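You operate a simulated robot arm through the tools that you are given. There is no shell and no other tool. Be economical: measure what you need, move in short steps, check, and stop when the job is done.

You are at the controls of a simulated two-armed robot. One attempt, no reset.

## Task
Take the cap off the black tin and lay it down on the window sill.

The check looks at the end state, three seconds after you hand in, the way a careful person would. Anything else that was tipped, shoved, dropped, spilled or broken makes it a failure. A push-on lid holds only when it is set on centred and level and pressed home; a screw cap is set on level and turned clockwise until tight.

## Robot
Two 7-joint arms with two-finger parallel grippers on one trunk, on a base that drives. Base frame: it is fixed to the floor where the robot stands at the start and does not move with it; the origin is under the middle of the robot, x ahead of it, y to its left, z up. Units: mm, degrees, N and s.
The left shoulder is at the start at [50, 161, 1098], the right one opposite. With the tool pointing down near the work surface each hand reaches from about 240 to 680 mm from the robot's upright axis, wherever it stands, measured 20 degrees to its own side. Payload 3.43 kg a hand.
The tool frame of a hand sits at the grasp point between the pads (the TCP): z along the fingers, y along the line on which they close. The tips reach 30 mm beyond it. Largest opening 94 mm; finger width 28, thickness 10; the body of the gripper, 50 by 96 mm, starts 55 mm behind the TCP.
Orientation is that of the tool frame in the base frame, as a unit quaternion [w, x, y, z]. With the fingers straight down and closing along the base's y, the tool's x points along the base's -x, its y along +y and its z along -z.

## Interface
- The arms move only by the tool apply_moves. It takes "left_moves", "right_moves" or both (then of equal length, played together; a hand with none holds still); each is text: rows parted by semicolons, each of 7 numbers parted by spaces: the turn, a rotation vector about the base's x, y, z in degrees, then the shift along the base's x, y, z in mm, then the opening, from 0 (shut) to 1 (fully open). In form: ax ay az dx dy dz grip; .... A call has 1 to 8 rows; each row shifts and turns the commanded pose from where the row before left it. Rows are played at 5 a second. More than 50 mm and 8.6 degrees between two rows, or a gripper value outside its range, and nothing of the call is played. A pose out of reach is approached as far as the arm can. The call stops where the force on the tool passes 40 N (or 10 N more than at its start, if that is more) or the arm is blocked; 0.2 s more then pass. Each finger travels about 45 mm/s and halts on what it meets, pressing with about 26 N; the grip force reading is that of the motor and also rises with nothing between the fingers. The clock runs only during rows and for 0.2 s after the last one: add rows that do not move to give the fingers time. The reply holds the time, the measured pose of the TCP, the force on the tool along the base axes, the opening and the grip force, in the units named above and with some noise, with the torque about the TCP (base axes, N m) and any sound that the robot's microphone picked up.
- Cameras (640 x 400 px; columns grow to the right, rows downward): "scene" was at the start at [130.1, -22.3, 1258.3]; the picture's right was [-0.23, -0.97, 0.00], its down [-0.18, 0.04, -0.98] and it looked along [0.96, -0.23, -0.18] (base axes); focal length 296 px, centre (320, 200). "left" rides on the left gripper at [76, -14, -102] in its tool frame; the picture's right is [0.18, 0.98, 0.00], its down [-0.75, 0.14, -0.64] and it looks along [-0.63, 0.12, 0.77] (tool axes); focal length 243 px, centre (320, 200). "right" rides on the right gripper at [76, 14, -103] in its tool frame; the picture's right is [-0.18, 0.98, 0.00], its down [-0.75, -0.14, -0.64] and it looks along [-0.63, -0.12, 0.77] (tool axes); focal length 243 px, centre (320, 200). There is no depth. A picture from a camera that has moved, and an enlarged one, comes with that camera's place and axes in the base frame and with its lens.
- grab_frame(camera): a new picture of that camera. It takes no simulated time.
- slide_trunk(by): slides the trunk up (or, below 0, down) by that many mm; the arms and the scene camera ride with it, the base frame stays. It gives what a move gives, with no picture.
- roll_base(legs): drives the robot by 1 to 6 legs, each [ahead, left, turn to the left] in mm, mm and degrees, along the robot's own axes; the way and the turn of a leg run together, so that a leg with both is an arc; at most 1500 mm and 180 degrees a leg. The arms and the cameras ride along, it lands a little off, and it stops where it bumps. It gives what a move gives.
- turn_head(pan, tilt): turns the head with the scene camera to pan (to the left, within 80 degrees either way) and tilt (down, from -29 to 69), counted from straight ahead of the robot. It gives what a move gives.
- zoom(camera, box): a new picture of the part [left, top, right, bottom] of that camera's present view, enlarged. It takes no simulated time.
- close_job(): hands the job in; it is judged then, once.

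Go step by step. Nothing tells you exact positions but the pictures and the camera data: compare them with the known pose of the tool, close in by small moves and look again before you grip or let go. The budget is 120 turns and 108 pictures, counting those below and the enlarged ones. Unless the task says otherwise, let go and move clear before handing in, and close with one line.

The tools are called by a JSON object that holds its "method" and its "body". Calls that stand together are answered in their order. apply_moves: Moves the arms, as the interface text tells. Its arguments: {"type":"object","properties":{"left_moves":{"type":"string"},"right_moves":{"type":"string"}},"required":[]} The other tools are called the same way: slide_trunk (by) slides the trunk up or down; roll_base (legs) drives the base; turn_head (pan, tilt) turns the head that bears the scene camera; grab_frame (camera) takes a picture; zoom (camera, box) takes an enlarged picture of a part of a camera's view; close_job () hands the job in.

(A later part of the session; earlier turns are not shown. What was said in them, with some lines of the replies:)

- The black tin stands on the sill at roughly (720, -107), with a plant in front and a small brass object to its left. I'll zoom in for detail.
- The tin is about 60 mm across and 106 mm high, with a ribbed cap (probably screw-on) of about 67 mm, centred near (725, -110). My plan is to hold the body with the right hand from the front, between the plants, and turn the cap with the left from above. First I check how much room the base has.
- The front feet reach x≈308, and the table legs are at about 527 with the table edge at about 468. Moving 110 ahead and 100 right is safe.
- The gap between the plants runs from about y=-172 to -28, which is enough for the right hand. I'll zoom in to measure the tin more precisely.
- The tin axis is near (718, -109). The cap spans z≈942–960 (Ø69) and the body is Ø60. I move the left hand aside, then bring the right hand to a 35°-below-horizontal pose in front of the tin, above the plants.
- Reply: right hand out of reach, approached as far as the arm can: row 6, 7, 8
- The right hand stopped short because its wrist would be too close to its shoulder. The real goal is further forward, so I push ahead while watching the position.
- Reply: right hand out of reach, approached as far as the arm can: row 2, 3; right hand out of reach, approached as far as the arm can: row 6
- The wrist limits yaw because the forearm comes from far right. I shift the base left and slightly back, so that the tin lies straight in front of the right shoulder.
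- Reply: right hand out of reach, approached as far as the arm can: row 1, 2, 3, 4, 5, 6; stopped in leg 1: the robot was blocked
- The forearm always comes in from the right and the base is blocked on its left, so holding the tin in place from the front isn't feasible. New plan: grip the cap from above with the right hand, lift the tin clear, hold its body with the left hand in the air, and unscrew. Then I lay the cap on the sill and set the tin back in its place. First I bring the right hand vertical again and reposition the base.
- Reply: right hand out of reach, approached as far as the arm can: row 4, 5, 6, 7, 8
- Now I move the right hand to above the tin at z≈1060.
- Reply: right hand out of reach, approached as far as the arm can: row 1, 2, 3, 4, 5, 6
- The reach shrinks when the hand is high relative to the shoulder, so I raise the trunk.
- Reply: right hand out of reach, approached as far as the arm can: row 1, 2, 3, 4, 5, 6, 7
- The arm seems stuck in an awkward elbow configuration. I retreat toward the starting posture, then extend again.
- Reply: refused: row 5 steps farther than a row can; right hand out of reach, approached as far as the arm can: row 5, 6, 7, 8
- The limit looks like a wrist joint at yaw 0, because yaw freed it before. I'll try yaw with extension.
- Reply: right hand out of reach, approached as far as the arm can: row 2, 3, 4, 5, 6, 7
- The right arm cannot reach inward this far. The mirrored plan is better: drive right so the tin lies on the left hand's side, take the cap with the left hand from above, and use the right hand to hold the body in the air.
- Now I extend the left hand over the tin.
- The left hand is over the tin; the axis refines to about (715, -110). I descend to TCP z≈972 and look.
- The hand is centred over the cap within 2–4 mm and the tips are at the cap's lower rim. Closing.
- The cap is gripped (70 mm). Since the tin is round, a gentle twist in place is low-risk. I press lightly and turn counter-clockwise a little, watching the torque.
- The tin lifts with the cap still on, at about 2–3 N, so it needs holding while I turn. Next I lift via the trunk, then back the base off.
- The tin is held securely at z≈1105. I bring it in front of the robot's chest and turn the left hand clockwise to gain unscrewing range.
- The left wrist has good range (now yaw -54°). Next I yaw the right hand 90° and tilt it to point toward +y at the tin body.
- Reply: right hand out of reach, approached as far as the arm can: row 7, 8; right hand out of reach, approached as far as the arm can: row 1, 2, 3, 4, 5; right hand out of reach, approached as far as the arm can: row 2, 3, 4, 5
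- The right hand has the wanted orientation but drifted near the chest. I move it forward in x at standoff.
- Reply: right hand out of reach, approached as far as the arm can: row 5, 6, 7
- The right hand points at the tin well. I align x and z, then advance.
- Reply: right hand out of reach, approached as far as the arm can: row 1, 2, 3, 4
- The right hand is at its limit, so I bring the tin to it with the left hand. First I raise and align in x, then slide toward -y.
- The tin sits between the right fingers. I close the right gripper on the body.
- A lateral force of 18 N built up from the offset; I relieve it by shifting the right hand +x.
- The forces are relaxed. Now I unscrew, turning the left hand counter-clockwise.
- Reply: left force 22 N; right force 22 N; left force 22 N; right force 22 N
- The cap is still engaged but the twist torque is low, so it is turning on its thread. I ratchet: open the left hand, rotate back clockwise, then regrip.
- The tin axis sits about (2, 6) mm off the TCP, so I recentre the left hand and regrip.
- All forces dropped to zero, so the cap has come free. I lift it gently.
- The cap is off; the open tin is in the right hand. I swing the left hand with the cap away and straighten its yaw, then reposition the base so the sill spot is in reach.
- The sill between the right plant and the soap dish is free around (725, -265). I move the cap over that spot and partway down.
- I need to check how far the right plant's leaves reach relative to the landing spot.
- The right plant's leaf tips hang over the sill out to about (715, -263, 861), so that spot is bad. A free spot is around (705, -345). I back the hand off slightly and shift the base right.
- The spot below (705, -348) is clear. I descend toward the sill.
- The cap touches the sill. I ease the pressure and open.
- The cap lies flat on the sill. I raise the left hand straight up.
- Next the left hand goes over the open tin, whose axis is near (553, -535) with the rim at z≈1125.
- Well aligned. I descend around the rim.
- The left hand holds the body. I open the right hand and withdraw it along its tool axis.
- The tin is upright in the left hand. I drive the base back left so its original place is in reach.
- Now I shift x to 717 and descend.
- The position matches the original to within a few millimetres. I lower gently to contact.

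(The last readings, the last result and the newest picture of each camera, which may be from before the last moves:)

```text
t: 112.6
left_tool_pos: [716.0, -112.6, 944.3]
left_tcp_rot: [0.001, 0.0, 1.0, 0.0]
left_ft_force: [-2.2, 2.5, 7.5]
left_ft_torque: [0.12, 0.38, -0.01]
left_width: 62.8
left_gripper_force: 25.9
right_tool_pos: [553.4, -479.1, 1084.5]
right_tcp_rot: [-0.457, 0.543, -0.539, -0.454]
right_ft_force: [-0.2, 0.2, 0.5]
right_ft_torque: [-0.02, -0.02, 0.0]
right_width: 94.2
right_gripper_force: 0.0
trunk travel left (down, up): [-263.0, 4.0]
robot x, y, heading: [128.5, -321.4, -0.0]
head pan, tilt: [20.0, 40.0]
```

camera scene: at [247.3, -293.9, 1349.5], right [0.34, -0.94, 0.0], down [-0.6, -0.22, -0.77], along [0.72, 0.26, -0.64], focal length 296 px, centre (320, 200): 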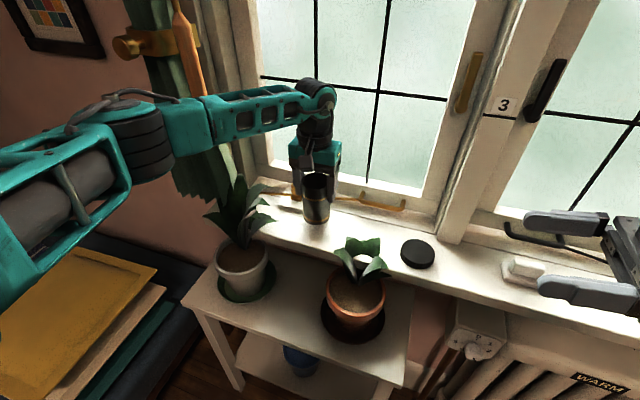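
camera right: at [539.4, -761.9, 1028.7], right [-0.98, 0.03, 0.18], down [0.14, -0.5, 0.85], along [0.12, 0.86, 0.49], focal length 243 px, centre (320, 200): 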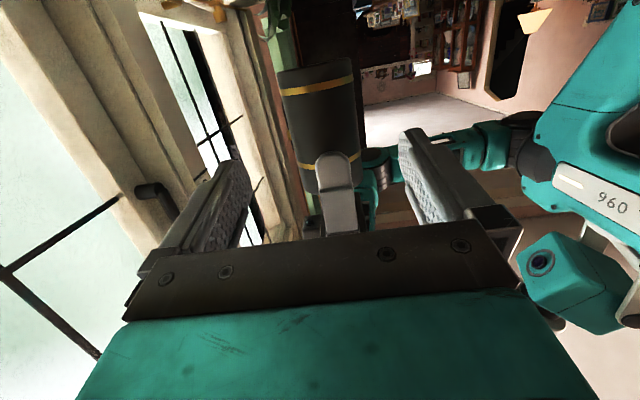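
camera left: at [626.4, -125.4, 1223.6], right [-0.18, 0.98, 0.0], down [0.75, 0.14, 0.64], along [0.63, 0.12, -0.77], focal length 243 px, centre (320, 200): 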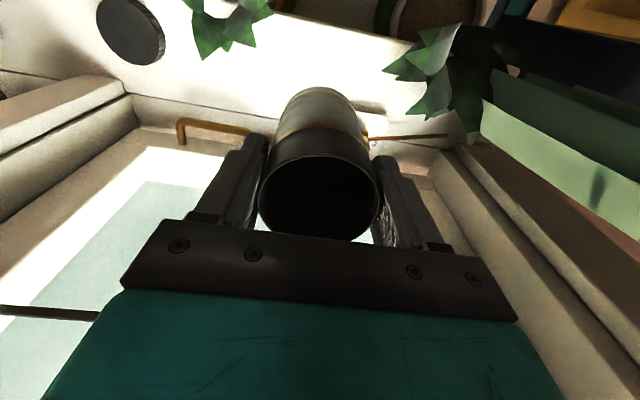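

Contact. A little more pressure levels it, then I open slowly.

{"method": "apply_moves", "body": {"left_moves": "0 0 0 0 0 -1 0.45;0 0 0 0 0 0 0.45"}}

{"method": "zoom", "body": {"camera": "scene", "box": [260, 150, 380, 250]}}

{"method": "apply_moves", "body": {"left_moves": "0 0 0 0 0 0 0.7;0 0 0 0 0 0 0.85;0 0 0 0 0 0 1;0 0 0 0 0 0 1;0 0 0 0 0 0 1"}}

{"method": "zoom", "body": {"camera": "scene", "box": [260, 150, 380, 250]}}

{"method": "grab_frame", "body": {"camera": "left"}}

```text
t: 113.2
left_tool_pos: [716.9, -113.3, 944.4]
left_tcp_rot: [0.002, -0.001, 1.0, 0.0]
left_ft_force: [0.3, 3.4, 14.6]
left_ft_torque: [0.18, 0.45, -0.04]
left_width: 62.7
left_gripper_force: 26.1
right_tool_pos: [552.3, -479.3, 1085.7]
right_tcp_rot: [-0.458, 0.543, -0.539, -0.453]
right_ft_force: [0.8, 0.0, 0.0]
right_ft_torque: [-0.02, -0.02, 0.01]
right_width: 94.3
right_gripper_force: 0.0
trunk travel left (down, up): [-263.0, 4.0]
robot x, y, heading: [128.6, -323.8, -0.0]
head pan, tilt: [20.0, 40.0]
```

```text
4.00 times, centred on (320, 200) of scene
camera zoom: at [245.7, -294.2, 1349.8], right [0.34, -0.94, 0.0], down [-0.6, -0.22, -0.77], along [0.72, 0.26, -0.64], focal length 1183 px, centre (320, 200)
```

zoom: 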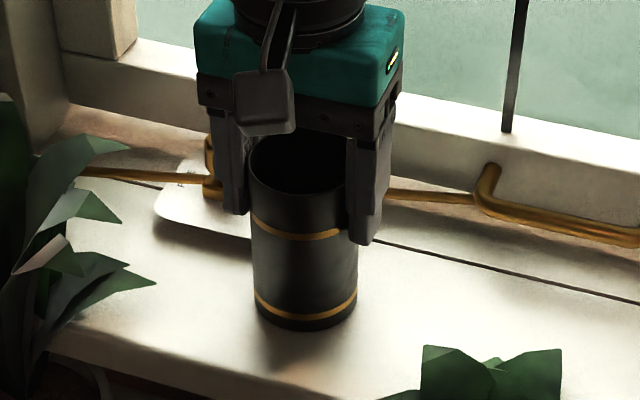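

```text
t: 114.4
left_tool_pos: [715.3, -112.3, 942.3]
left_tcp_rot: [0.0, -0.001, 1.0, 0.0]
left_ft_force: [-0.4, -0.5, -0.3]
left_ft_torque: [-0.01, 0.02, 0.01]
left_width: 94.0
left_gripper_force: 0.1
right_tool_pos: [553.0, -478.6, 1085.8]
right_tcp_rot: [-0.457, 0.542, -0.54, -0.454]
right_ft_force: [0.0, 0.4, -0.9]
right_ft_torque: [-0.01, -0.02, -0.03]
right_width: 93.9
right_gripper_force: 0.0
trunk travel left (down, up): [-263.0, 4.0]
robot x, y, heading: [128.2, -321.1, -0.2]
head pan, tilt: [20.0, 40.0]
```

```text
4.00 times, centred on (320, 200) of scene
camera zoom: at [247.2, -294.0, 1349.5], right [0.34, -0.94, 0.0], down [-0.6, -0.22, -0.77], along [0.72, 0.26, -0.64], focal length 1183 px, centre (320, 200)
```

zoom: 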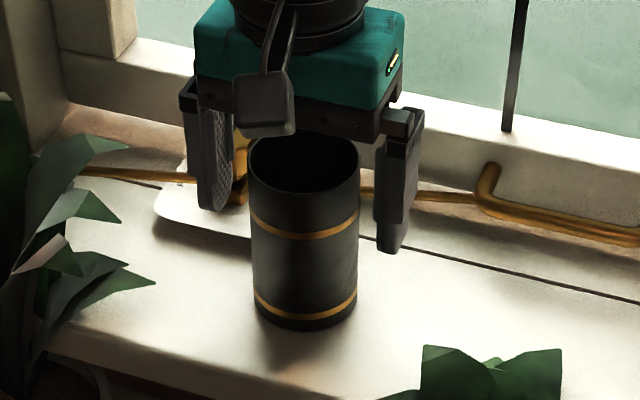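

```text
20 pictures are left
camera left: at [639.9, -126.4, 1044.5], right [-0.19, 0.98, 0.0], down [0.75, 0.14, 0.64], along [0.63, 0.12, -0.77], focal length 243 px, centre (320, 200)
```

left: 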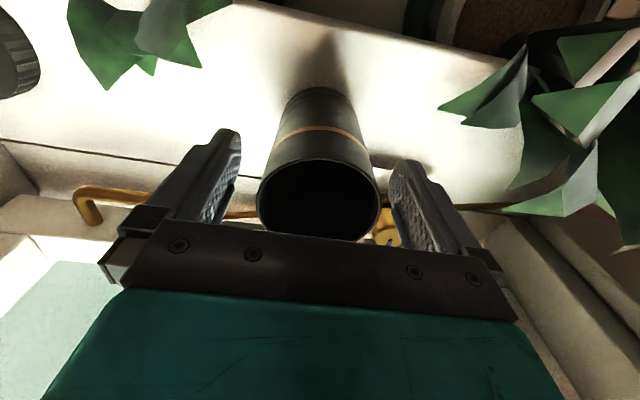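

The tin stands upright in its place. I raise the left hand straight up, clear of it.

{"method": "apply_moves", "body": {"left_moves": "0 0 0 0 0 10 1;0 0 0 0 0 20 1;0 0 0 0 0 35 1;0 0 0 0 0 45 1;0 0 0 0 0 45 1;0 0 0 -20 0 45 1;0 0 0 -30 0 20 1;0 0 0 -40 0 0 1"}}

{"method": "roll_base", "body": {"legs": [[-150, 0, 0]]}}

{"method": "turn_head", "body": {"pan": 12, "tilt": 32}}

{"method": "grab_frame", "body": {"camera": "scene"}}

{"method": "zoom", "body": {"camera": "scene", "box": [200, 150, 440, 300]}}

```text
t: 116.2
left_tool_pos: [622.4, -112.1, 1163.0]
left_tcp_rot: [0.001, 0.0, 1.0, 0.0]
left_ft_force: [-0.2, -0.3, -0.3]
left_ft_torque: [0.01, 0.02, 0.02]
left_width: 93.8
left_gripper_force: 0.0
right_tool_pos: [552.7, -478.5, 1085.3]
right_tcp_rot: [-0.457, 0.543, -0.54, -0.453]
right_ft_force: [-0.5, 0.1, 0.5]
right_ft_torque: [-0.01, 0.05, -0.03]
right_width: 93.7
right_gripper_force: 0.0
trunk travel left (down, up): [-263.0, 4.0]
robot x, y, heading: [126.2, -319.7, 0.1]
head pan, tilt: [20.0, 40.0]
```

```text
t: 117.6
left_tool_pos: [470.2, -113.1, 1163.5]
left_tcp_rot: [0.001, 0.0, 1.0, 0.0]
left_ft_force: [-0.1, 0.2, 0.3]
left_ft_torque: [0.01, -0.01, -0.02]
left_width: 93.8
left_gripper_force: 0.0
right_tool_pos: [402.2, -479.2, 1086.0]
right_tcp_rot: [-0.457, 0.543, -0.54, -0.452]
right_ft_force: [-0.8, -0.6, -0.1]
right_ft_torque: [-0.05, 0.0, 0.0]
right_width: 94.0
right_gripper_force: 0.1
trunk travel left (down, up): [-263.0, 4.0]
robot x, y, heading: [-23.4, -319.7, -0.0]
head pan, tilt: [20.0, 40.0]
```

```text
t: 118.3
left_tool_pos: [471.7, -113.0, 1162.3]
left_tcp_rot: [0.0, -0.001, 1.0, 0.0]
left_ft_force: [-0.4, 0.2, 0.4]
left_ft_torque: [-0.03, 0.02, -0.01]
left_width: 94.2
left_gripper_force: 0.0
right_tool_pos: [403.4, -477.8, 1085.7]
right_tcp_rot: [-0.458, 0.542, -0.541, -0.452]
right_ft_force: [0.7, 0.0, -0.2]
right_ft_torque: [-0.04, -0.03, 0.01]
right_width: 93.9
right_gripper_force: 0.1
trunk travel left (down, up): [-263.0, 4.0]
robot x, y, heading: [-23.5, -325.0, -0.1]
head pan, tilt: [12.0, 32.0]
```

```text
19 pictures are left
camera scene: at [103.9, -304.4, 1361.7], right [0.21, -0.98, 0.0], down [-0.52, -0.11, -0.85], along [0.83, 0.18, -0.53], focal length 296 px, centre (320, 200)
```

scene: 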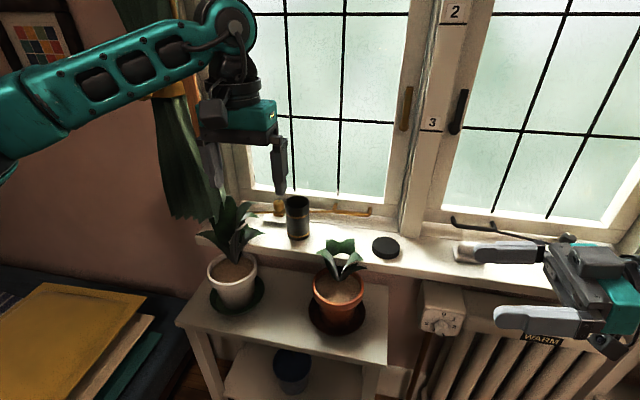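

```text
2.67 times, centred on (320, 225) of scene
camera zoom: at [103.9, -304.4, 1361.7], right [0.21, -0.98, 0.0], down [-0.52, -0.11, -0.85], along [0.83, 0.18, -0.53], focal length 789 px, centre (320, 133)
```

zoom: 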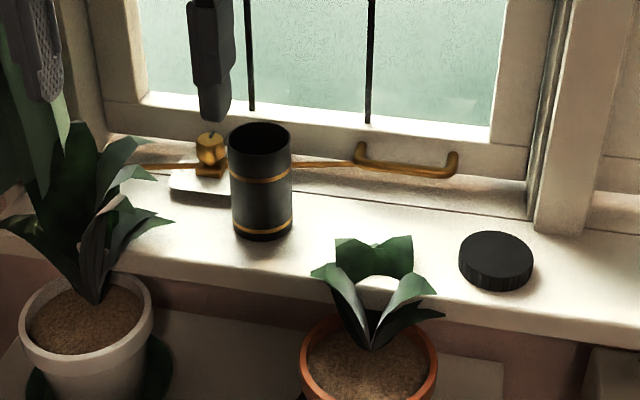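

The cap lies flat on the sill, the open tin stands upright in its place, and the plants and other items are undisturbed. Both hands are open and clear, so I hand in.

{"method": "close_job", "body": {}}

```text
The job is handed in.
```

The cap is unscrewed and lying flat on the window sill. To unscrew it I had to lift the tin off the sill. It now stands upright, open, within a few millimetres of where it was.
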